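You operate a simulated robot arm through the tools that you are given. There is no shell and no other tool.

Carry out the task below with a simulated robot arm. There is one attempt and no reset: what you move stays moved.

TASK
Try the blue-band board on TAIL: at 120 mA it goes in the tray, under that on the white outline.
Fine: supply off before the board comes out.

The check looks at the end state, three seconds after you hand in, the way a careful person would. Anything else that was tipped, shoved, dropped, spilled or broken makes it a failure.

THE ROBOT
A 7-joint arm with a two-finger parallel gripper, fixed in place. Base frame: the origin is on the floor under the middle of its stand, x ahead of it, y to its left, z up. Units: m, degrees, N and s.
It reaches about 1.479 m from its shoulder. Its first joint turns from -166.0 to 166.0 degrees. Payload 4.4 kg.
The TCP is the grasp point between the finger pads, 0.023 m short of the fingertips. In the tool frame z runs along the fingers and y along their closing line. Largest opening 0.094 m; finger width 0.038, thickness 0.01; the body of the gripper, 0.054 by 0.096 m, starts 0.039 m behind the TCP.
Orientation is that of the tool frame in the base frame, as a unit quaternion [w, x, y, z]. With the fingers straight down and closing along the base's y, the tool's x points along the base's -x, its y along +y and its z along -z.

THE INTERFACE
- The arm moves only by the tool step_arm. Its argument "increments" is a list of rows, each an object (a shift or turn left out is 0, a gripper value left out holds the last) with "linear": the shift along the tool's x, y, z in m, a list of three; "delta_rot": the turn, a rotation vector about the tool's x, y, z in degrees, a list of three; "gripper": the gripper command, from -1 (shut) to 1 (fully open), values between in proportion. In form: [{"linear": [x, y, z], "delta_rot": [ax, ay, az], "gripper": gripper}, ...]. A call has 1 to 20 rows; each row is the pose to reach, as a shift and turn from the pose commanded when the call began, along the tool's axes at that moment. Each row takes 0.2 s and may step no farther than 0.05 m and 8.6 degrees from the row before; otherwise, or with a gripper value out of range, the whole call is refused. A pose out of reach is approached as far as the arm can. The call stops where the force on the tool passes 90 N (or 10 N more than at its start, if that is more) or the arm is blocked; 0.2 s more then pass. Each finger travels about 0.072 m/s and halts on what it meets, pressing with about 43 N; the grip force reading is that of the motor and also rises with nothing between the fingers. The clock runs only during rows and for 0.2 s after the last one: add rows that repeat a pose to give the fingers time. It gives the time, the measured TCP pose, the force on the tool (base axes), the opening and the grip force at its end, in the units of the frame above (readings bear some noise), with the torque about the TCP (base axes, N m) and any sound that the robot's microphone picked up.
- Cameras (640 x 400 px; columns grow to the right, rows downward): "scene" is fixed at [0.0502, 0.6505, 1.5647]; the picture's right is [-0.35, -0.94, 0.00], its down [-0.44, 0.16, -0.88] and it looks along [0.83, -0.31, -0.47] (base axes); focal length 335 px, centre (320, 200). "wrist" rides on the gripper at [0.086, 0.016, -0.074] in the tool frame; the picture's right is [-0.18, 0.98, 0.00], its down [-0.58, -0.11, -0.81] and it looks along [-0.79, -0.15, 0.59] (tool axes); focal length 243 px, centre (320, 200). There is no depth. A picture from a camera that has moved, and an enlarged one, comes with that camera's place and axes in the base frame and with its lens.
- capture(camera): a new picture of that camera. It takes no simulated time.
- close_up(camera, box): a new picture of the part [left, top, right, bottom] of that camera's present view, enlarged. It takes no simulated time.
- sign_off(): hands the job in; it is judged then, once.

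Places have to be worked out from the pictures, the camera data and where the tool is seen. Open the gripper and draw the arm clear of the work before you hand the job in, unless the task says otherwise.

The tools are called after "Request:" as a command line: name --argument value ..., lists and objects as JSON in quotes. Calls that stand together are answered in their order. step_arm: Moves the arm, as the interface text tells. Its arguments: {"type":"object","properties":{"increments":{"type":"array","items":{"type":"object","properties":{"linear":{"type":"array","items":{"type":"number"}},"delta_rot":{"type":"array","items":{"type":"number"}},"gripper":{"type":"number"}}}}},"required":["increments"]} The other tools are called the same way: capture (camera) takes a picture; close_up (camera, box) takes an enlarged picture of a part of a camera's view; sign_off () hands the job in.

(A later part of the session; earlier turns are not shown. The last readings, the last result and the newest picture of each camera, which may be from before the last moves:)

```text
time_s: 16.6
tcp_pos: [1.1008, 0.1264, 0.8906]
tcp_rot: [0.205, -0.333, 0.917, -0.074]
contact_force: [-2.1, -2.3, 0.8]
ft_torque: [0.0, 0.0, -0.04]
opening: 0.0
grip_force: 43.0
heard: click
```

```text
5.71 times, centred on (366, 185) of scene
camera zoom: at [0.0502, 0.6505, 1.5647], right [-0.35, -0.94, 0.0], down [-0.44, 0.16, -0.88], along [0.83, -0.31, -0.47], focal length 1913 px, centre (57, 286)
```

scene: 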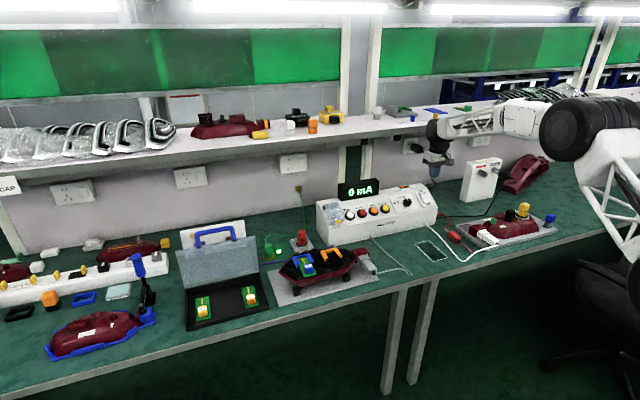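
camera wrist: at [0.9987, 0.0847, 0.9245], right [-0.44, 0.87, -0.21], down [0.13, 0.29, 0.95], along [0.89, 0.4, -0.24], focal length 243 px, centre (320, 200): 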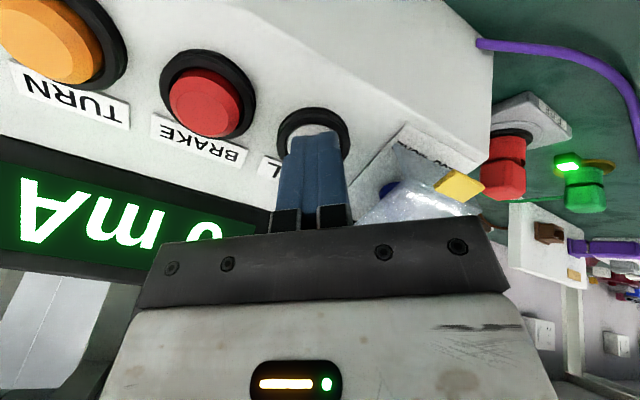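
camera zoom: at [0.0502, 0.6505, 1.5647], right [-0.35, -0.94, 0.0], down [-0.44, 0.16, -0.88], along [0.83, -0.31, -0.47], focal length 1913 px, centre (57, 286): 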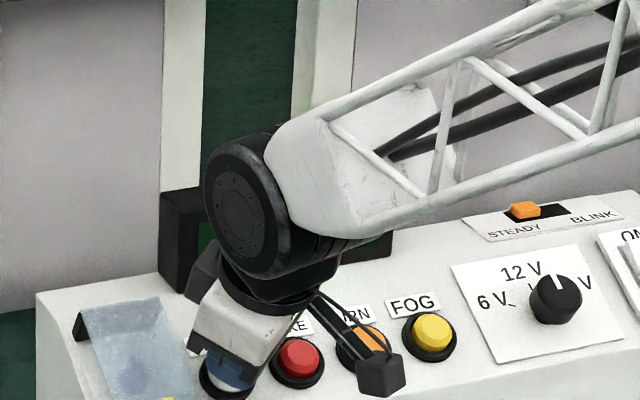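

A click was heard. I'll zoom on the display to see the reading.

Request:
close_up --camera "wrist" --box '[0, 130, 290, 280]'

Request:
close_up --camera "scene" --box '[260, 230, 400, 310]'

```text
2.21 times, centred on (145, 205) of wrist
camera zoom: at [0.9987, 0.0847, 0.9245], right [-0.44, 0.87, -0.21], down [0.13, 0.29, 0.95], along [0.89, 0.4, -0.24], focal length 535 px, centre (706, 189)
```

zoom: 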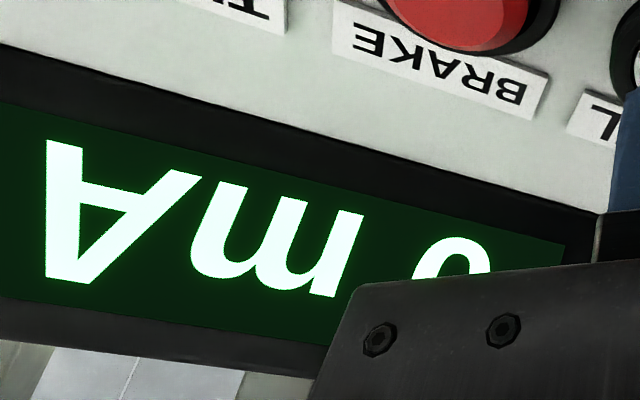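

```text
4.57 times, centred on (330, 270) of scene
camera zoom: at [0.0502, 0.6505, 1.5647], right [-0.35, -0.94, 0.0], down [-0.44, 0.16, -0.88], along [0.83, -0.31, -0.47], focal length 1530 px, centre (274, -120)
```

zoom: 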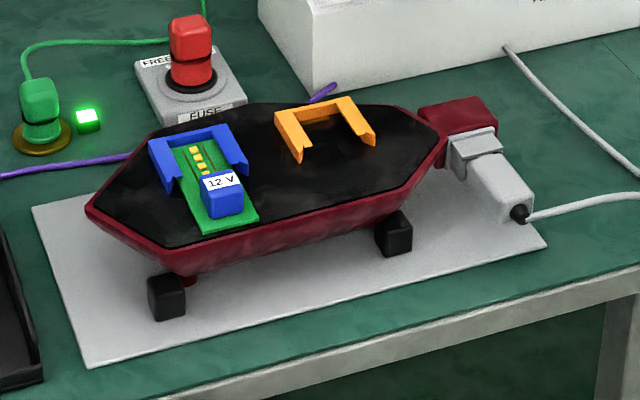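

It still looks like "0 mA". I'll hold the press for about a second in case the reading lags, then look again.

Request:
step_arm --increments '[{"linear": [0, 0, 0.0], "gripper": -1}, {"linear": [0, 0, 0.0]}, {"linear": [0, 0, 0.0]}, {"linear": [0, 0, 0.0]}]'

Request:
close_up --camera "wrist" --box '[0, 130, 290, 280]'

Request:
close_up --camera "wrist" --box '[250, 80, 390, 180]'

```text
time_s: 17.6
tcp_pos: [1.0999, 0.1273, 0.8893]
tcp_rot: [0.203, -0.334, 0.917, -0.074]
contact_force: [-0.3, -1.0, 2.9]
ft_torque: [0.01, -0.09, -0.02]
opening: 0.0
grip_force: 42.2
```

```text
2.21 times, centred on (145, 205) of wrist
camera zoom: at [0.9987, 0.0849, 0.9244], right [-0.44, 0.87, -0.21], down [0.13, 0.29, 0.95], along [0.89, 0.4, -0.24], focal length 535 px, centre (706, 189)
```

zoom: 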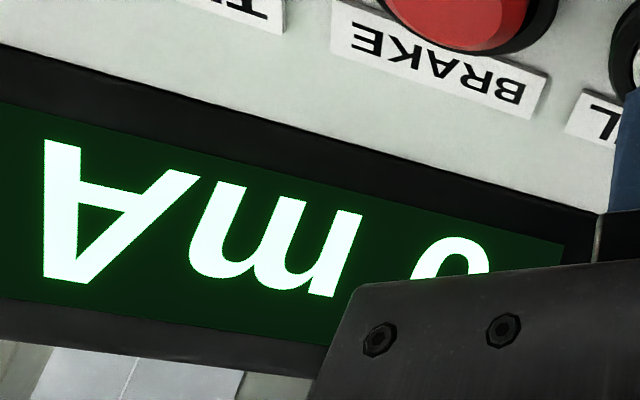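

```text
4.00 times, centred on (320, 130) of wrist
camera zoom: at [0.9987, 0.0849, 0.9244], right [-0.44, 0.87, -0.21], down [0.13, 0.29, 0.95], along [0.89, 0.4, -0.24], focal length 970 px, centre (320, 480)
```

zoom: 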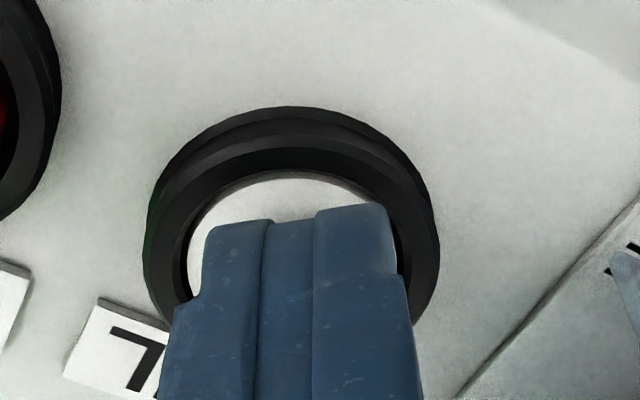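

The button is down but the display stays at 0 mA. I'll back off along the tool axis and inspect the button state, switch and display.

Request:
step_arm --increments '[{"linear": [0, 0, -0.015], "gripper": -1}, {"linear": [0, 0, -0.04]}, {"linear": [0, 0, -0.08]}, {"linear": [0, 0, -0.12]}, {"linear": [0, 0, -0.16]}]'

Request:
capture --camera "wrist"

Request:
close_up --camera "scene" --box '[310, 170, 438, 250]'

```text
time_s: 18.8
tcp_pos: [1.0313, 0.1266, 1.0321]
tcp_rot: [0.202, -0.334, 0.918, -0.074]
contact_force: [0.2, 0.4, -1.1]
ft_torque: [-0.02, 0.01, 0.0]
opening: 0.0
grip_force: 42.0
```

```text
taken
camera wrist: at [0.9293, 0.085, 1.0675], right [-0.45, 0.87, -0.21], down [0.13, 0.29, 0.95], along [0.89, 0.4, -0.24], focal length 243 px, centre (320, 200)
```

wrist: 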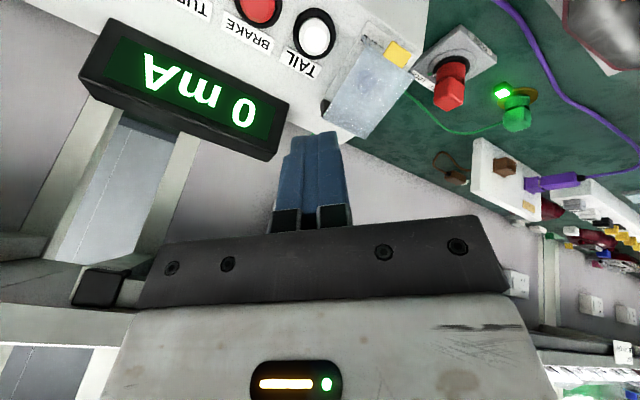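

```text
5.00 times, centred on (374, 210) of scene
camera zoom: at [0.0502, 0.6505, 1.5647], right [-0.35, -0.94, 0.0], down [-0.44, 0.16, -0.88], along [0.83, -0.31, -0.47], focal length 1674 px, centre (50, 150)
```

zoom: 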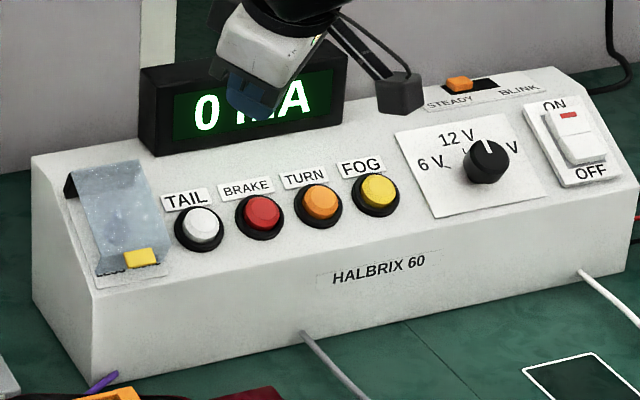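

Request:
close_up --camera "scene" --box '[316, 185, 380, 225]'

Request:
close_up --camera "scene" --box '[385, 170, 449, 210]'

Request:
close_up --camera "wrist" --box '[230, 0, 390, 100]'

Request:
close_up --camera "scene" --box '[340, 235, 420, 290]'

```text
10.00 times, centred on (348, 205) of scene
camera zoom: at [0.0502, 0.6505, 1.5647], right [-0.35, -0.94, 0.0], down [-0.44, 0.16, -0.88], along [0.83, -0.31, -0.47], focal length 3347 px, centre (40, 150)
```

zoom: 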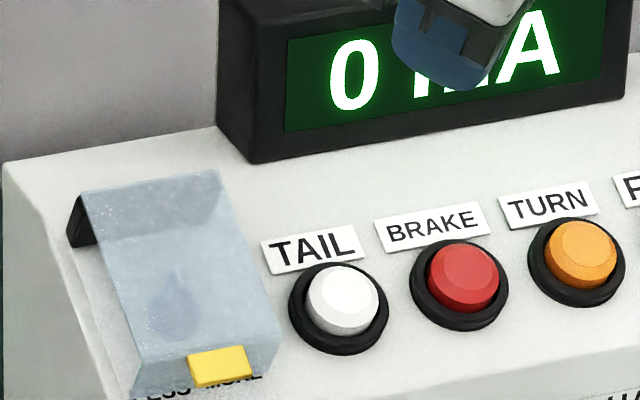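

```text
10.00 times, centred on (417, 190) of scene
camera zoom: at [0.0502, 0.6505, 1.5647], right [-0.35, -0.94, 0.0], down [-0.44, 0.16, -0.88], along [0.83, -0.31, -0.47], focal length 3347 px, centre (-650, 300)
```

zoom: 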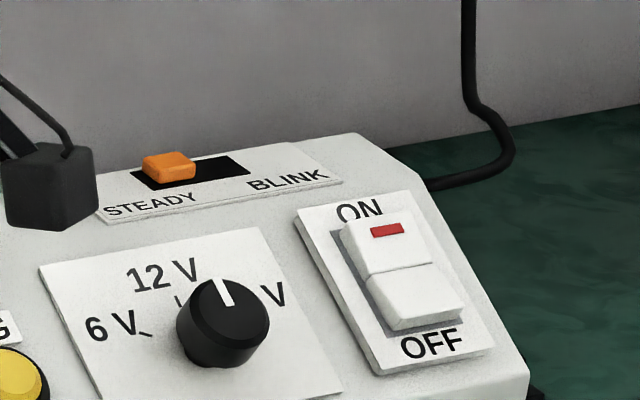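

```text
4.00 times, centred on (310, 50) of wrist
camera zoom: at [0.9293, 0.085, 1.0675], right [-0.45, 0.87, -0.21], down [0.13, 0.29, 0.95], along [0.89, 0.4, -0.24], focal length 970 px, centre (360, 800)
```

zoom: 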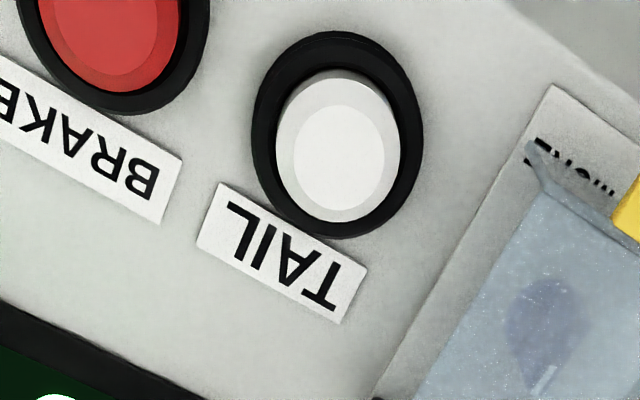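

```text
7.27 times, centred on (380, 262) of scene
camera zoom: at [0.0502, 0.6505, 1.5647], right [-0.35, -0.94, 0.0], down [-0.44, 0.16, -0.88], along [0.83, -0.31, -0.47], focal length 2434 px, centre (-116, -254)
```

zoom: 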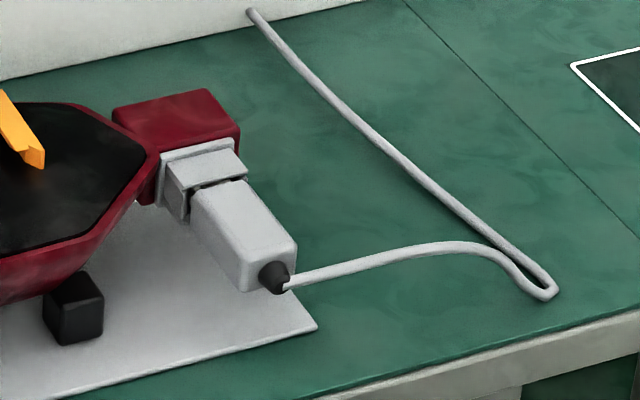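

TAIL sprang back (momentary), and nothing was drawn while it was held, so something in the circuit may be open. I'll compare both lamp connectors and check the fuse block and board seating.

Request:
close_up --camera "scene" --box '[350, 242, 398, 277]'

Request:
close_up --camera "scene" --box '[462, 222, 510, 257]'

Request:
close_up --camera "scene" --box '[282, 225, 322, 255]'

Request:
close_up --camera "wrist" --box '[380, 20, 640, 220]'

Request:
close_up --camera "scene" --box '[286, 246, 334, 281]'

```text
11.43 times, centred on (374, 260) of scene
camera zoom: at [0.0502, 0.6505, 1.5647], right [-0.35, -0.94, 0.0], down [-0.44, 0.16, -0.88], along [0.83, -0.31, -0.47], focal length 3825 px, centre (-297, -480)
```

zoom: 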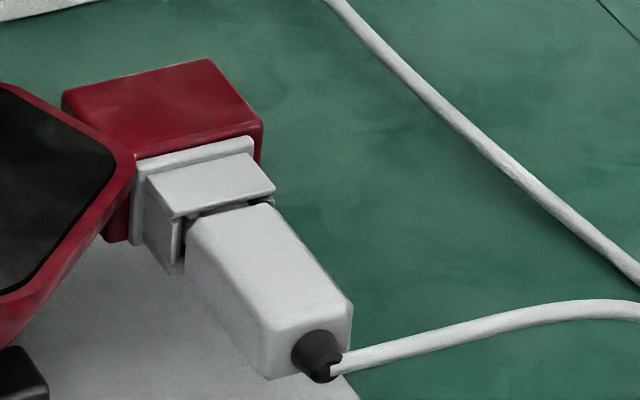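

```text
11.43 times, centred on (486, 240) of scene
camera zoom: at [0.0502, 0.6505, 1.5647], right [-0.35, -0.94, 0.0], down [-0.44, 0.16, -0.88], along [0.83, -0.31, -0.47], focal length 3825 px, centre (-1577, -251)
```

zoom: 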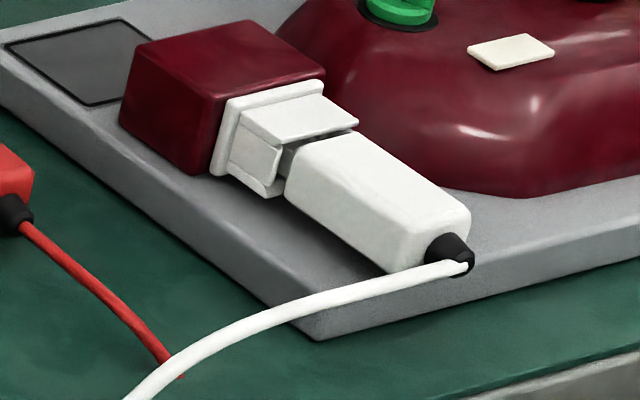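

```text
13.33 times, centred on (302, 240) of scene
camera zoom: at [0.0502, 0.6505, 1.5647], right [-0.35, -0.94, 0.0], down [-0.44, 0.16, -0.88], along [0.83, -0.31, -0.47], focal length 4463 px, centre (560, -333)
```

zoom: 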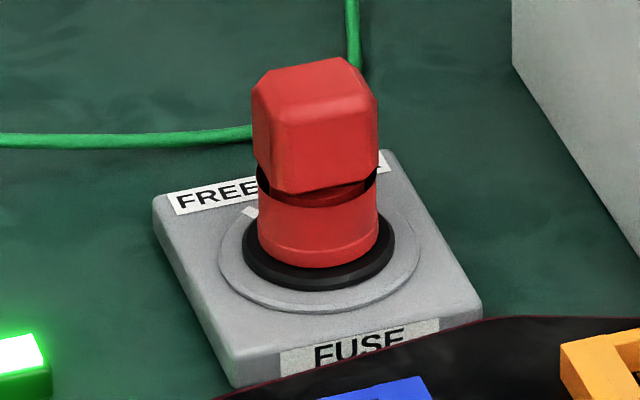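

```text
2.00 times, centred on (510, 120) of wrist
camera zoom: at [0.9293, 0.085, 1.0675], right [-0.45, 0.87, -0.21], down [0.13, 0.29, 0.95], along [0.89, 0.4, -0.24], focal length 485 px, centre (-60, 360)
```

zoom: 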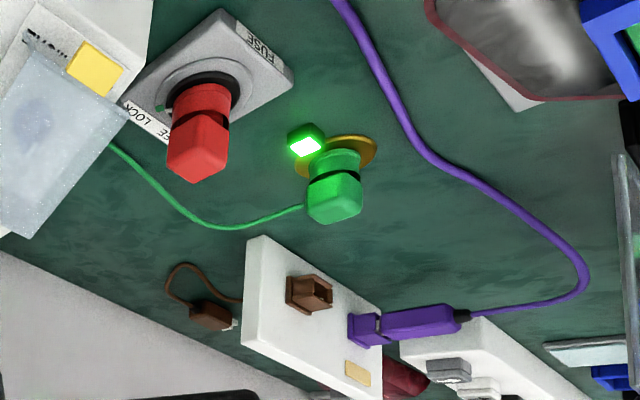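

```text
11.43 times, centred on (310, 264) of scene
camera zoom: at [0.0502, 0.6505, 1.5647], right [-0.35, -0.94, 0.0], down [-0.44, 0.16, -0.88], along [0.83, -0.31, -0.47], focal length 3825 px, centre (434, -526)
```

zoom: 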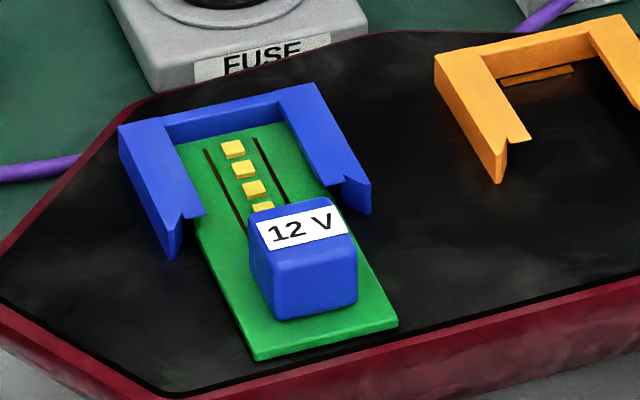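

The connectors match lamp 2's fully mated look, and the earlier press was very light (about 3 N), so it may not have reached full travel. I'll tilt the tool a bit more so the digits stay visible, then press TAIL again more firmly.

Request:
step_arm --increments '[{"linear": [0.0022, 0.0019, 0.0288], "delta_rot": [4.82, -5.75, 0], "gripper": -1}, {"linear": [0.0044, 0.0037, 0.0576], "delta_rot": [9.64, -11.5, 0]}, {"linear": [0.0066, 0.0056, 0.0864], "delta_rot": [9.64, -11.5, 0]}]'

Request:
capture --camera "wrist"

```text
time_s: 19.6
tcp_pos: [1.0587, 0.1255, 0.9524]
tcp_rot: [0.322, -0.322, 0.882, -0.117]
contact_force: [0.0, -0.2, 0.1]
ft_torque: [0.01, 0.01, 0.04]
opening: 0.0
grip_force: 42.2
```

```text
taken
camera wrist: at [0.9518, 0.0837, 0.9595], right [-0.38, 0.87, -0.32], down [-0.13, 0.29, 0.95], along [0.92, 0.4, 0.0], focal length 243 px, centre (320, 200)
```

wrist: 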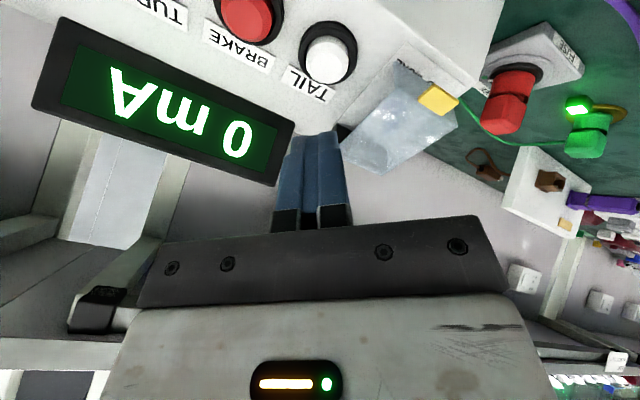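

The whole display is now in view. I'll move in to about 5 mm short of the button.

Request:
step_arm --increments '[{"linear": [0.0015, 0.0019, 0.015], "gripper": -1}, {"linear": [0.003, 0.0038, 0.03]}, {"linear": [0.0045, 0.0057, 0.045]}, {"linear": [0.0065, 0.0074, 0.0547]}, {"linear": [0.0089, 0.0093, 0.0663]}]'

Request:
capture --camera "wrist"

```text
time_s: 20.8
tcp_pos: [1.0933, 0.128, 0.8913]
tcp_rot: [0.322, -0.322, 0.883, -0.116]
contact_force: [-1.7, 0.9, 0.1]
ft_torque: [-0.03, 0.04, 0.01]
opening: 0.0
grip_force: 42.5
```

```text
taken
camera wrist: at [0.9864, 0.0861, 0.8987], right [-0.38, 0.87, -0.32], down [-0.12, 0.29, 0.95], along [0.92, 0.4, 0.0], focal length 243 px, centre (320, 200)
```

wrist: 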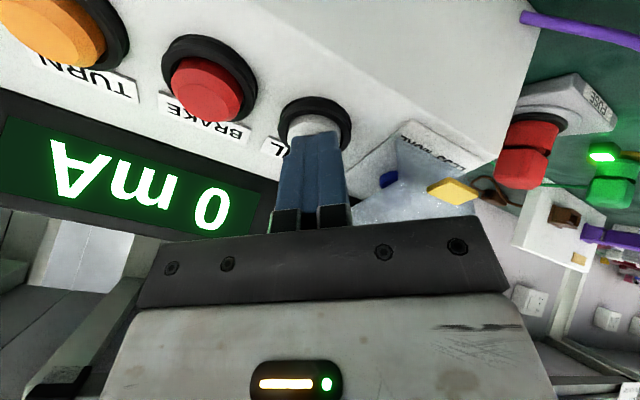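

The digits remain visible. Now I'll press along the panel normal in small steps, more firmly than before.

Request:
step_arm --increments '[{"linear": [0.0008, 0.0007, 0.0039], "gripper": -1}, {"linear": [0.0016, 0.0013, 0.0077]}, {"linear": [0.002, 0.0017, 0.0097]}, {"linear": [0.0024, 0.002, 0.0116]}]'

Request:
capture --camera "wrist"

```text
time_s: 21.9
tcp_pos: [1.0972, 0.1286, 0.8861]
tcp_rot: [0.323, -0.321, 0.883, -0.117]
contact_force: [-43.3, -4.0, 19.4]
ft_torque: [-0.19, 0.96, -0.26]
opening: 0.0
grip_force: 42.7
heard: click
stopped in row 4: the force on the tool passed its limit at 94 N (the readings are from after the stop); the commanded pose is now the measured one
```

```text
taken
camera wrist: at [0.9898, 0.0866, 0.8936], right [-0.38, 0.87, -0.32], down [-0.12, 0.29, 0.95], along [0.92, 0.4, 0.0], focal length 243 px, centre (320, 200)
```

wrist: 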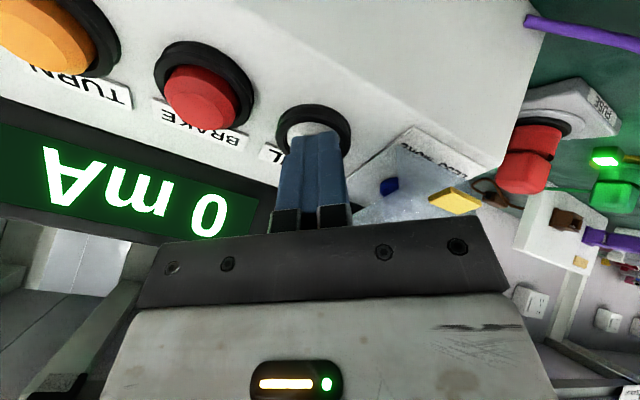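

The force spiked to 94 N at the button's hard stop. I'm backing off at once and will check that the supply hasn't moved; the reading still shows 0 mA.

Request:
step_arm --increments '[{"linear": [-0.001, -0.0008, -0.0048], "gripper": -1}, {"linear": [-0.003, -0.0025, -0.0145]}, {"linear": [-0.006, -0.005, -0.03]}, {"linear": [-0.01, -0.008, -0.06]}, {"linear": [-0.01, -0.008, -0.1]}, {"linear": [-0.01, -0.008, -0.14]}]'

Request:
close_up --camera "scene" --box '[310, 170, 438, 250]'

Request:
capture --camera "scene"

```text
time_s: 23.4
tcp_pos: [1.0165, 0.1303, 0.9988]
tcp_rot: [0.321, -0.321, 0.883, -0.117]
contact_force: [-0.2, -0.2, -0.4]
ft_torque: [0.01, -0.03, 0.0]
opening: 0.0001
grip_force: 42.2
```

```text
5.00 times, centred on (374, 210) of scene
camera zoom: at [0.0502, 0.6505, 1.5647], right [-0.35, -0.94, 0.0], down [-0.44, 0.16, -0.88], along [0.83, -0.31, -0.47], focal length 1674 px, centre (50, 150)
```

zoom: 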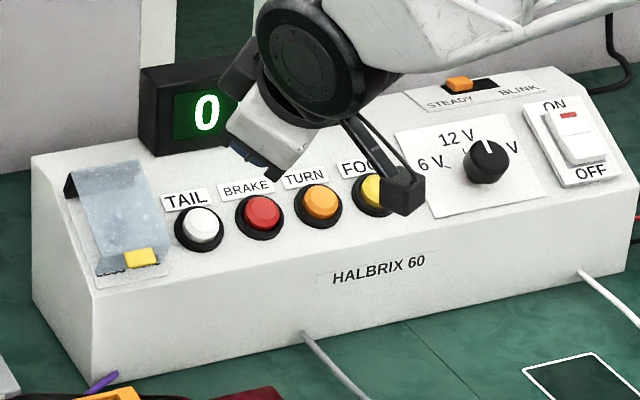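

```text
taken
```

scene: 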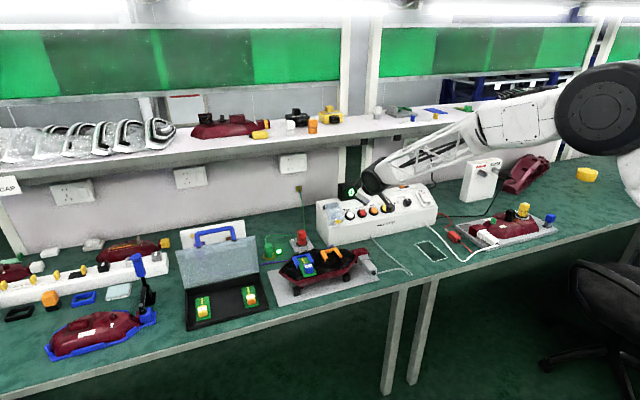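

The supply hasn't shifted. I'll return the tool to vertical and move over by the rocker to verify it is really in the ON position.

Request:
step_arm --increments '[{"linear": [0.0264, -0.0394, -0.0031], "delta_rot": [-1.99, 5.48, 5.48], "gripper": -1}, {"linear": [0.0527, -0.0788, -0.0063], "delta_rot": [-3.99, 10.95, 10.95]}, {"linear": [0.0791, -0.1182, -0.0094], "delta_rot": [-5.98, 16.43, 16.43]}, {"linear": [0.1055, -0.1577, -0.0125], "delta_rot": [-7.97, 21.9, 21.9]}, {"linear": [0.1319, -0.1971, -0.0156], "delta_rot": [-9.96, 27.38, 27.38]}, {"linear": [0.1582, -0.2365, -0.0188], "delta_rot": [-11.96, 32.85, 32.85]}, {"linear": [0.1846, -0.2759, -0.0219], "delta_rot": [-13.95, 38.33, 38.33]}]'

Request:
capture --camera "wrist"

Request:
close_up --camera "wrist" --box '[230, 20, 390, 120]'

```text
time_s: 24.9
tcp_pos: [1.0291, -0.2009, 1.0383]
tcp_rot: [-0.001, 0.0, 1.0, 0.0]
contact_force: [-0.4, -1.2, 0.5]
ft_torque: [0.01, -0.01, -0.01]
opening: 0.0003
grip_force: 42.3
```

```text
taken
camera wrist: at [0.9423, -0.1833, 1.1142], right [0.18, 0.98, 0.0], down [0.58, -0.11, 0.81], along [0.79, -0.15, -0.59], focal length 243 px, centre (320, 200)
```

wrist: 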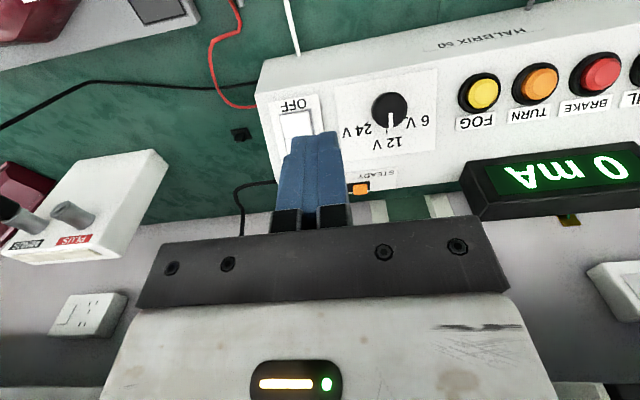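

```text
4.00 times, centred on (310, 70) of wrist
camera zoom: at [0.9423, -0.1833, 1.1142], right [0.18, 0.98, 0.0], down [0.58, -0.11, 0.81], along [0.79, -0.15, -0.59], focal length 970 px, centre (360, 720)
```

zoom: 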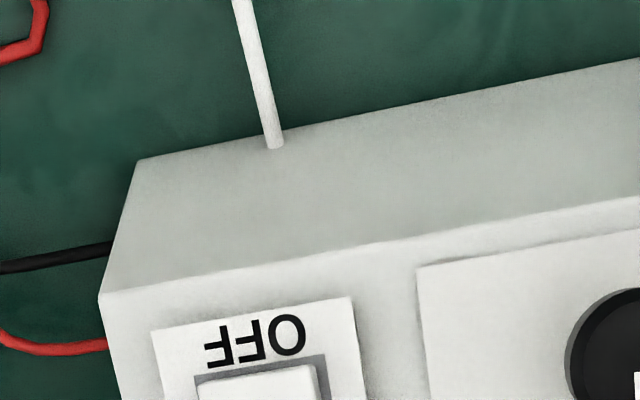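

I'll return to exactly the pose used earlier above the rocker for a like-for-like comparison.

Request:
step_arm --increments '[{"linear": [-0.027, -0.018, 0.01], "gripper": -1}, {"linear": [-0.0546, -0.0358, 0.0213]}]'

Request:
close_up --camera "wrist" --box '[270, 80, 366, 140]'

Request:
close_up --camera "wrist" --box '[270, 20, 430, 120]'

```text
time_s: 25.6
tcp_pos: [1.0827, -0.2396, 1.0192]
tcp_rot: [0.001, 0.001, 1.0, 0.0]
contact_force: [0.4, -0.3, 1.2]
ft_torque: [0.01, 0.0, 0.01]
opening: 0.0
grip_force: 42.4
```

```text
6.67 times, centred on (318, 110) of wrist
camera zoom: at [0.9959, -0.2218, 1.0933], right [0.18, 0.98, 0.0], down [0.58, -0.11, 0.81], along [0.79, -0.15, -0.59], focal length 1618 px, centre (333, 800)
```

zoom: 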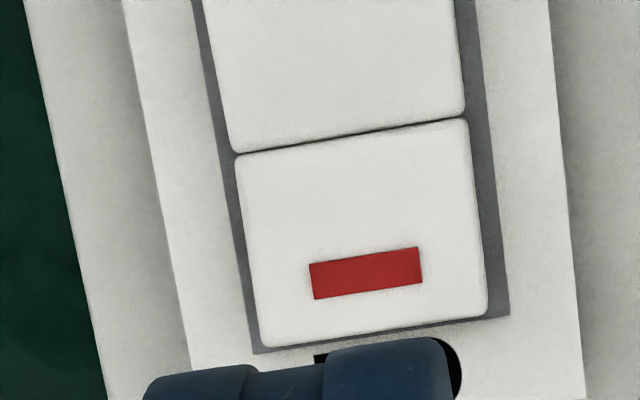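

```text
4.00 times, centred on (350, 70) of wrist
camera zoom: at [0.9959, -0.2218, 1.0933], right [0.18, 0.98, 0.0], down [0.58, -0.11, 0.81], along [0.79, -0.15, -0.59], focal length 970 px, centre (200, 720)
```

zoom: 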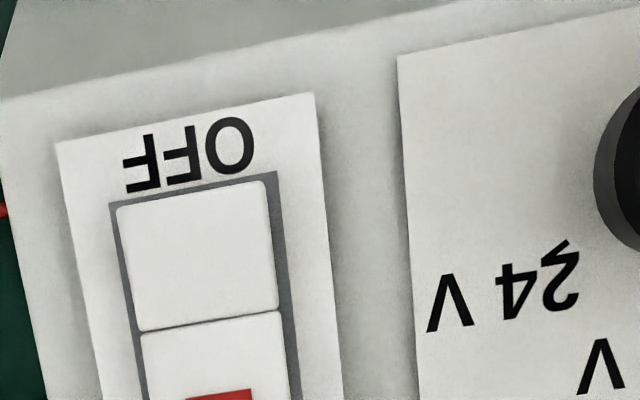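

The rocker's ON end is now lower than before, so the supply is on. I'll look closely at the fuse block next, from above.

Request:
step_arm --increments '[{"linear": [0.005, 0.0, -0.03], "gripper": -1}, {"linear": [0.01, 0.045, -0.03]}, {"linear": [0.015, 0.09, -0.03]}, {"linear": [0.02, 0.135, -0.03]}, {"linear": [0.02, 0.18, -0.03]}, {"linear": [0.02, 0.225, -0.03]}, {"linear": [0.02, 0.27, -0.03]}, {"linear": [0.02, 0.315, -0.03]}, {"linear": [0.02, 0.36, -0.03]}, {"linear": [0.02, 0.405, -0.03]}, {"linear": [0.02, 0.45, -0.03]}, {"linear": [0.02, 0.495, -0.03]}, {"linear": [0.02, 0.54, -0.03]}, {"linear": [0.02, 0.58, -0.02]}]'

Request:
capture --camera "wrist"

Request:
close_up --camera "wrist" --box '[240, 50, 400, 150]'

```text
time_s: 28.6
tcp_pos: [1.064, 0.3407, 1.0404]
tcp_rot: [0.002, 0.001, 1.0, 0.0]
contact_force: [-0.9, -0.3, 0.1]
ft_torque: [-0.03, -0.02, -0.03]
opening: 0.0
grip_force: 42.1
```

```text
taken
camera wrist: at [0.9777, 0.3582, 1.1153], right [0.19, 0.98, 0.0], down [0.58, -0.11, 0.81], along [0.79, -0.15, -0.59], focal length 243 px, centre (320, 200)
```

wrist: 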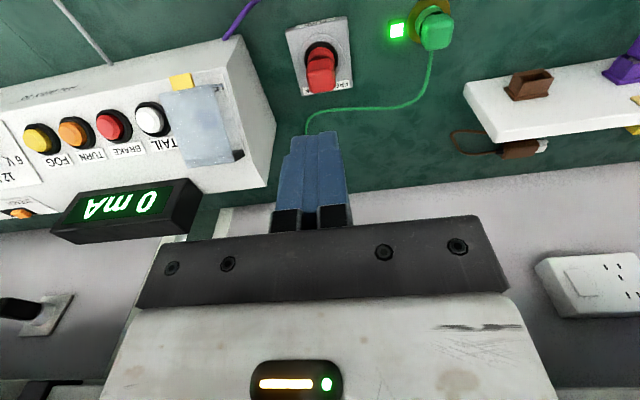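

```text
4.00 times, centred on (320, 100) of wrist
camera zoom: at [0.9777, 0.3582, 1.1153], right [0.19, 0.98, 0.0], down [0.58, -0.11, 0.81], along [0.79, -0.15, -0.59], focal length 970 px, centre (320, 600)
```

zoom: 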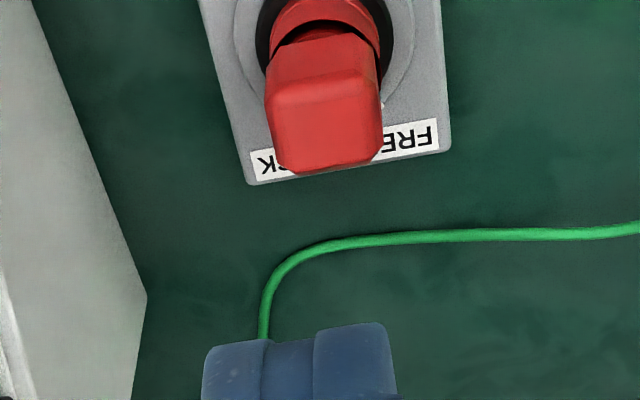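

The knob head hides its marker from this angle. I'll tilt the camera to look almost straight down on the fuse.

Request:
step_arm --increments '[{"linear": [-0.013, 0, -0.005], "delta_rot": [0, 7, 0], "gripper": -1}, {"linear": [-0.026, 0, -0.01], "delta_rot": [0, 14, 0]}, {"linear": [-0.04, 0, -0.01], "delta_rot": [0, 20, 0]}]'

Request:
close_up --camera "wrist" --box '[250, 40, 410, 140]'

Request:
capture --camera "wrist"

```text
time_s: 29.4
tcp_pos: [1.1054, 0.3433, 1.0504]
tcp_rot: [-0.172, 0.0, 0.985, 0.0]
contact_force: [-0.3, 0.1, 0.5]
ft_torque: [0.01, -0.02, 0.0]
opening: 0.0001
grip_force: 42.2
```

```text
4.00 times, centred on (330, 90) of wrist
camera zoom: at [1.0491, 0.3598, 1.1495], right [0.17, 0.98, -0.06], down [0.82, -0.11, 0.56], along [0.54, -0.15, -0.83], focal length 970 px, centre (280, 640)
```

zoom: 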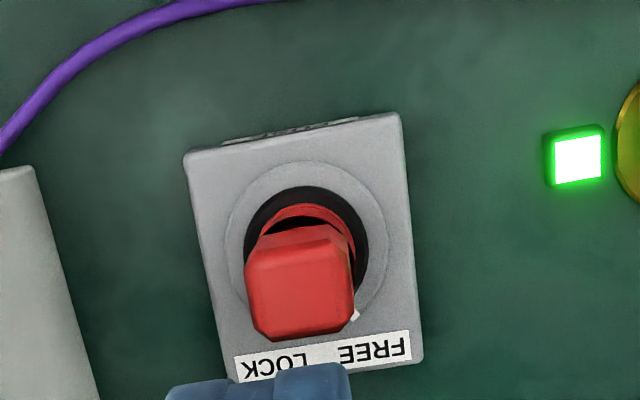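

```text
taken
camera wrist: at [1.0491, 0.3598, 1.1495], right [0.17, 0.98, -0.06], down [0.82, -0.11, 0.56], along [0.54, -0.15, -0.83], focal length 243 px, centre (320, 200)
```

wrist: 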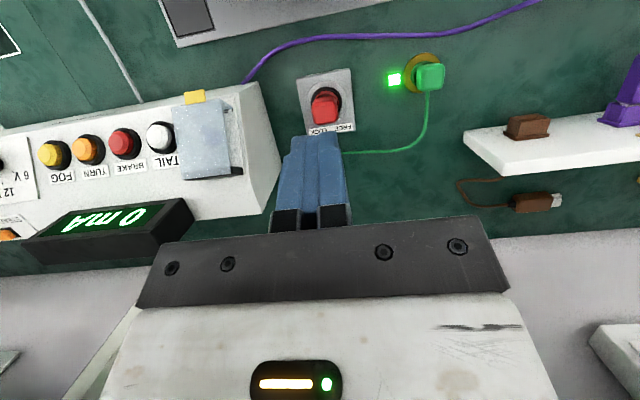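

The collar's white mark lines up with FREE rather than LOCK – a possible cause of the open circuit. Before touching anything, I'll check the board's seating from close above the lamp.

Request:
step_arm --increments '[{"linear": [0.045, 0.0, -0.015], "gripper": -1}, {"linear": [0.09, 0.0, -0.03]}, {"linear": [0.135, 0.0, -0.045]}, {"linear": [0.18, 0.0, -0.06]}, {"linear": [0.2, 0.0, -0.06]}]'

Request:
capture --camera "wrist"

Request:
close_up --camera "wrist" --box '[260, 30, 420, 130]'

```text
time_s: 30.6
tcp_pos: [0.9359, 0.3413, 1.1722]
tcp_rot: [-0.174, 0.0, 0.985, 0.0]
contact_force: [0.3, 0.0, -1.1]
ft_torque: [0.02, 0.01, 0.01]
opening: 0.0
grip_force: 42.5
```

```text
taken
camera wrist: at [0.8802, 0.359, 1.271], right [0.17, 0.98, -0.06], down [0.82, -0.11, 0.56], along [0.54, -0.15, -0.83], focal length 243 px, centre (320, 200)
```

wrist: 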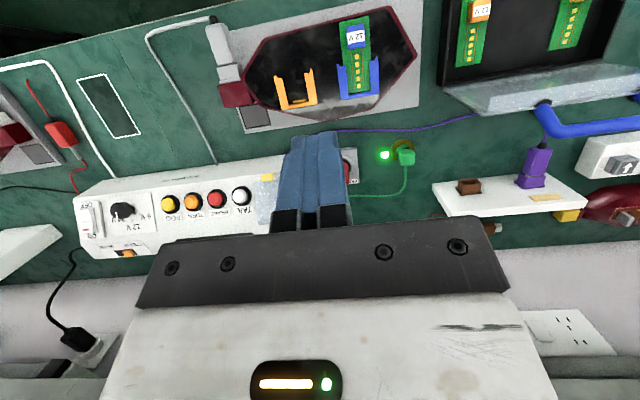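

```text
4.00 times, centred on (340, 80) of wrist
camera zoom: at [0.8802, 0.359, 1.271], right [0.17, 0.98, -0.06], down [0.82, -0.11, 0.56], along [0.54, -0.15, -0.83], focal length 970 px, centre (240, 680)
```

zoom: 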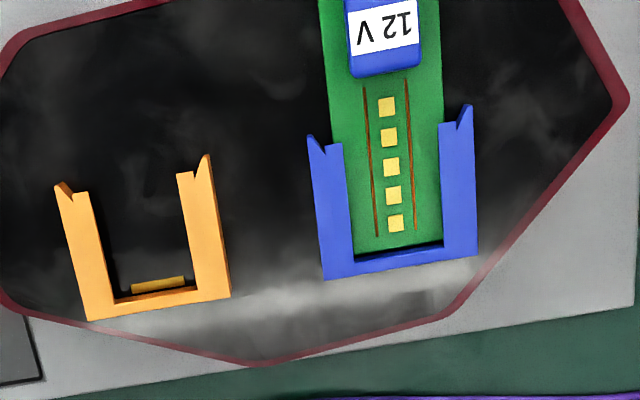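

Request:
close_up --camera "wrist" --box '[325, 70, 389, 110]'

Request:
close_up --camera "wrist" --box '[265, 65, 329, 115]'

Request:
close_up --camera "wrist" --box '[325, 0, 405, 50]'

```text
10.00 times, centred on (357, 90) of wrist
camera zoom: at [0.8802, 0.359, 1.271], right [0.17, 0.98, -0.06], down [0.82, -0.11, 0.56], along [0.54, -0.15, -0.83], focal length 2426 px, centre (-50, 1300)
```

zoom: 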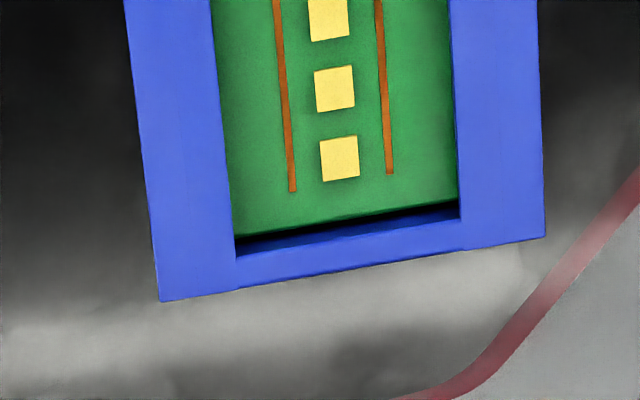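

```text
8.00 times, centred on (297, 90) of wrist
camera zoom: at [0.8802, 0.359, 1.271], right [0.17, 0.98, -0.06], down [0.82, -0.11, 0.56], along [0.54, -0.15, -0.83], focal length 1941 px, centre (504, 1080)
```

zoom: 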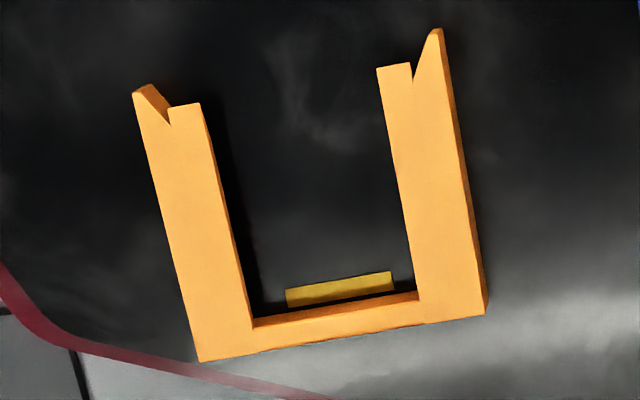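

```text
8.00 times, centred on (365, 25) of wrist
camera zoom: at [0.8802, 0.359, 1.271], right [0.17, 0.98, -0.06], down [0.82, -0.11, 0.56], along [0.54, -0.15, -0.83], focal length 1941 px, centre (-40, 1600)
```

zoom: 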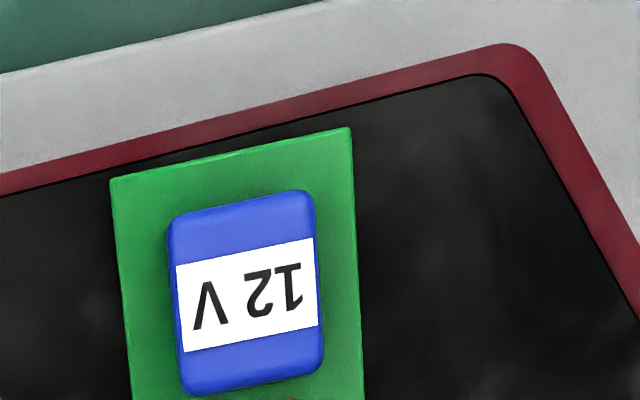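

Request:
close_up --camera "wrist" --box '[190, 10, 270, 135]'

Request:
close_up --camera "wrist" --box '[0, 50, 110, 190]'

Request:
close_up --camera "wrist" --box '[420, 100, 640, 240]'

Request:
close_up --camera "wrist" --box '[420, 0, 640, 110]'

```text
3.20 times, centred on (230, 72) of wrist
camera zoom: at [0.8802, 0.359, 1.271], right [0.17, 0.98, -0.06], down [0.82, -0.11, 0.56], along [0.54, -0.15, -0.83], focal length 776 px, centre (608, 608)
```

zoom: 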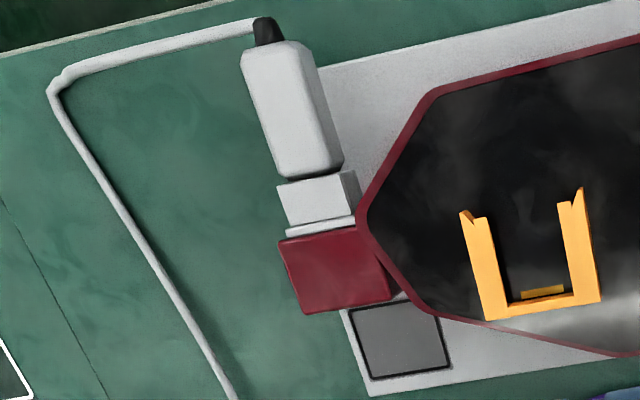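

```text
2.86 times, centred on (55, 120) of wrist
camera zoom: at [0.8802, 0.359, 1.271], right [0.17, 0.98, -0.06], down [0.82, -0.11, 0.56], along [0.54, -0.15, -0.83], focal length 693 px, centre (1077, 429)
```

zoom: 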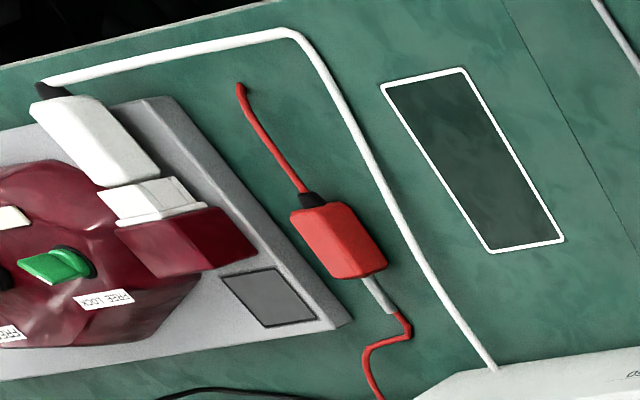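

```text
2.86 times, centred on (530, 170) of wrist
camera zoom: at [0.8802, 0.359, 1.271], right [0.17, 0.98, -0.06], down [0.82, -0.11, 0.56], along [0.54, -0.15, -0.83], focal length 693 px, centre (-280, 286)
```

zoom: 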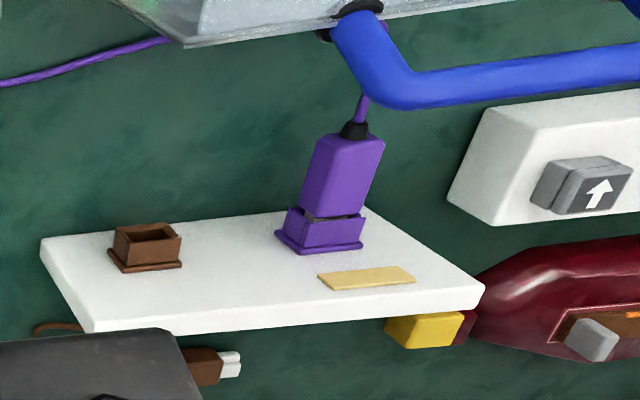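

```text
2.91 times, centred on (530, 55) of wrist
camera zoom: at [0.8802, 0.359, 1.271], right [0.17, 0.98, -0.06], down [0.82, -0.11, 0.56], along [0.54, -0.15, -0.83], focal length 706 px, centre (-291, 622)
```

zoom: 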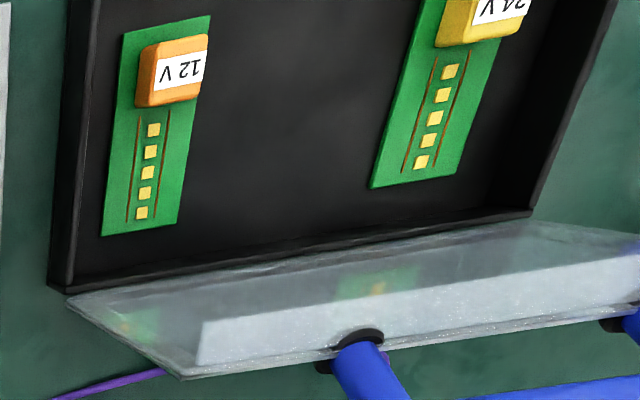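

Both plugs look mated and the board lies over the rear contact. For comparison, I'll look at the other FREE/LOCK items on lamp 2 to understand how the markers read.

Request:
close_up --camera "scene" --box '[485, 198, 549, 238]'

Request:
close_up --camera "scene" --box '[455, 160, 535, 210]'

Request:
close_up --camera "wrist" --box '[320, 130, 420, 200]'

```text
10.00 times, centred on (517, 218) of scene
camera zoom: at [0.0502, 0.6505, 1.5647], right [-0.35, -0.94, 0.0], down [-0.44, 0.16, -0.88], along [0.83, -0.31, -0.47], focal length 3347 px, centre (-1650, 20)
```

zoom: 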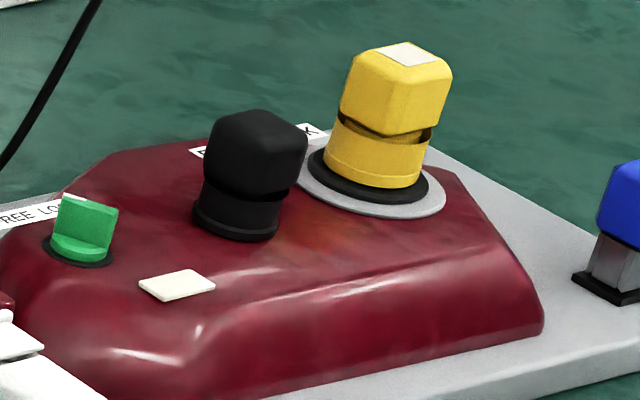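

```text
8.00 times, centred on (495, 185) of scene
camera zoom: at [0.0502, 0.6505, 1.5647], right [-0.35, -0.94, 0.0], down [-0.44, 0.16, -0.88], along [0.83, -0.31, -0.47], focal length 2678 px, centre (-1080, 320)
```

zoom: 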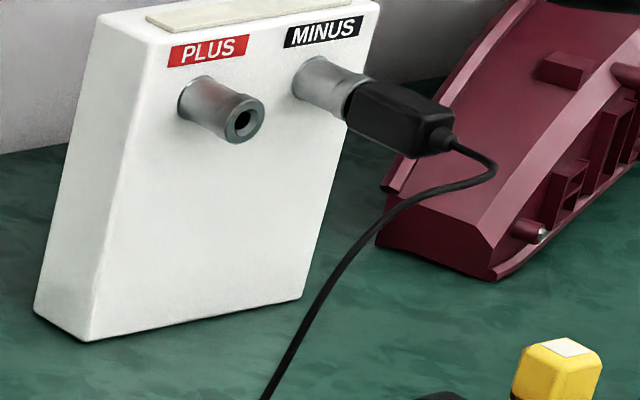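

```text
5.71 times, centred on (370, 165) of wrist
camera zoom: at [0.8802, 0.359, 1.271], right [0.17, 0.98, -0.06], down [0.82, -0.11, 0.56], along [0.54, -0.15, -0.83], focal length 1386 px, centre (34, 400)
```

zoom: 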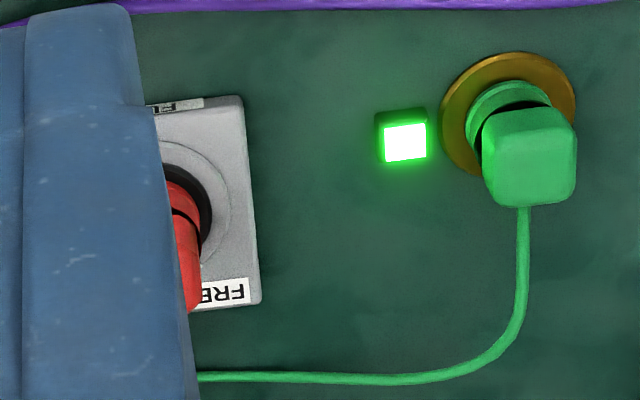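

Important find: the black lead runs from the supply to MINUS on the white box, but the PLUS terminal is empty and a red plug lies loose on the bench. I'll move the camera over there to look closer.

Request:
step_arm --increments '[{"linear": [-0.0036, -0.0467, 0.0028], "delta_rot": [0, -2, 0], "gripper": -1}, {"linear": [-0.0073, -0.0934, 0.0056], "delta_rot": [0, -4, 0]}, {"linear": [-0.0109, -0.1402, 0.0085], "delta_rot": [0, -6, 0]}, {"linear": [-0.0145, -0.1869, 0.0113], "delta_rot": [0, -8, 0]}, {"linear": [-0.0181, -0.2336, 0.0141], "delta_rot": [0, -10, 0]}, {"linear": [-0.0218, -0.2803, 0.0169], "delta_rot": [0, -12, 0]}, {"linear": [-0.0254, -0.3271, 0.0197], "delta_rot": [0, -14, 0]}, {"linear": [-0.029, -0.3738, 0.0225], "delta_rot": [0, -16, 0]}, {"linear": [-0.0327, -0.4205, 0.0254], "delta_rot": [0, -18, 0]}, {"linear": [-0.0363, -0.4672, 0.0282], "delta_rot": [0, -20, 0]}, {"linear": [-0.0399, -0.5139, 0.031], "delta_rot": [0, -20, 0]}, {"linear": [-0.0435, -0.5607, 0.0338], "delta_rot": [0, -20, 0]}, {"linear": [-0.0472, -0.6074, 0.0366], "delta_rot": [0, -20, 0]}, {"linear": [-0.0508, -0.6541, 0.0394], "delta_rot": [0, -20, 0]}, {"linear": [-0.0544, -0.7008, 0.0423], "delta_rot": [0, -20, 0]}, {"linear": [-0.058, -0.7476, 0.0451], "delta_rot": [0, -20, 0]}, {"linear": [-0.0617, -0.7943, 0.0479], "delta_rot": [0, -20, 0]}, {"linear": [-0.0653, -0.841, 0.0507], "delta_rot": [0, -20, 0]}]'

Request:
capture --camera "wrist"

Request:
capture --camera "scene"

```text
time_s: 34.4
tcp_pos: [0.9856, -0.4963, 1.107]
tcp_rot: [0.003, -0.001, 1.0, 0.0]
contact_force: [-0.1, 0.3, 0.7]
ft_torque: [-0.01, 0.0, -0.04]
opening: 0.0001
grip_force: 42.4
```

```text
taken
camera wrist: at [0.8981, -0.4781, 1.181], right [0.18, 0.98, 0.0], down [0.58, -0.11, 0.81], along [0.79, -0.15, -0.59], focal length 243 px, centre (320, 200)
```

wrist: 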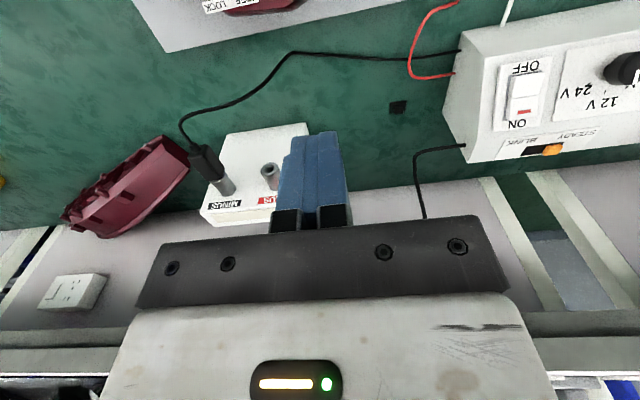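

```text
taken
```

scene: 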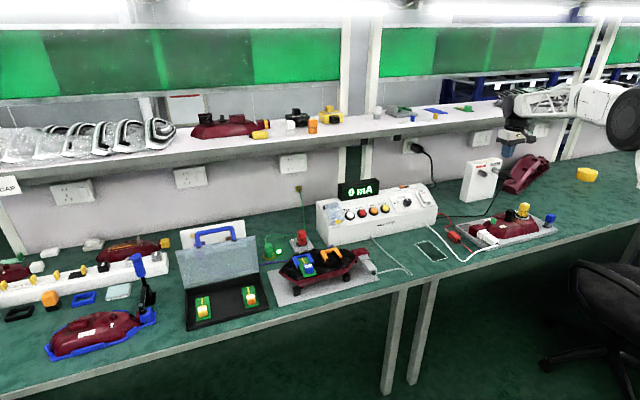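

Request:
close_up --camera "wrist" --box '[170, 110, 330, 230]'

Request:
close_up --camera "scene" --box '[436, 205, 484, 260]'

Request:
close_up --camera "scene" --box '[455, 150, 519, 205]'

```text
3.33 times, centred on (250, 170) of wrist
camera zoom: at [0.8981, -0.4781, 1.181], right [0.18, 0.98, 0.0], down [0.58, -0.11, 0.81], along [0.79, -0.15, -0.59], focal length 809 px, centre (553, 300)
```

zoom: 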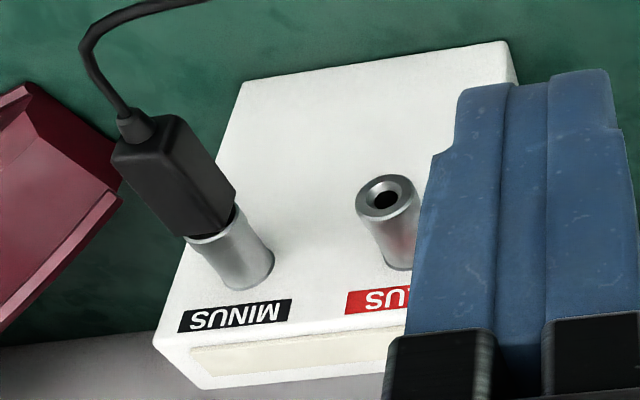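

```text
7.27 times, centred on (460, 232) of scene
camera zoom: at [0.0502, 0.6505, 1.5647], right [-0.35, -0.94, 0.0], down [-0.44, 0.16, -0.88], along [0.83, -0.31, -0.47], focal length 2434 px, centre (-698, -36)
```

zoom: 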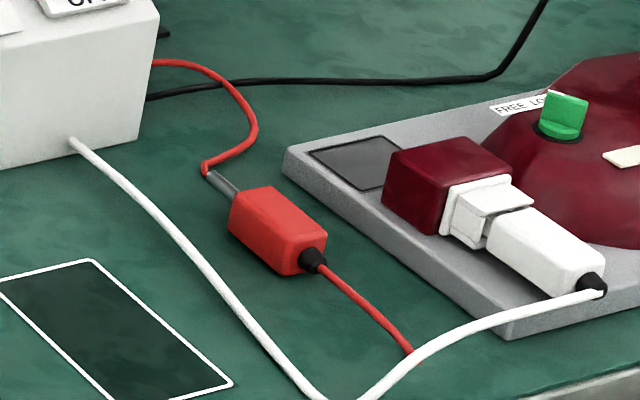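

```text
7.27 times, centred on (487, 178) of scene
camera zoom: at [0.0502, 0.6505, 1.5647], right [-0.35, -0.94, 0.0], down [-0.44, 0.16, -0.88], along [0.83, -0.31, -0.47], focal length 2434 px, centre (-894, 364)
```

zoom: 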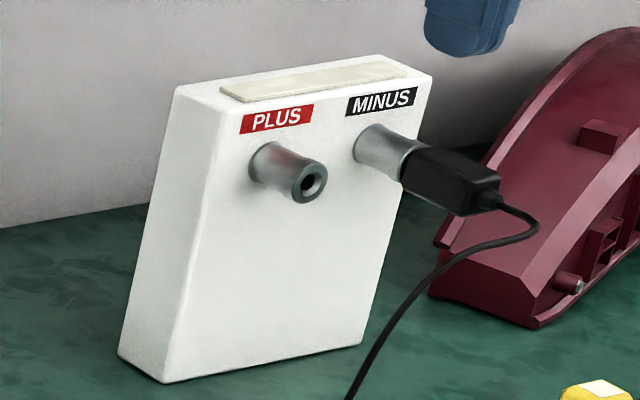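

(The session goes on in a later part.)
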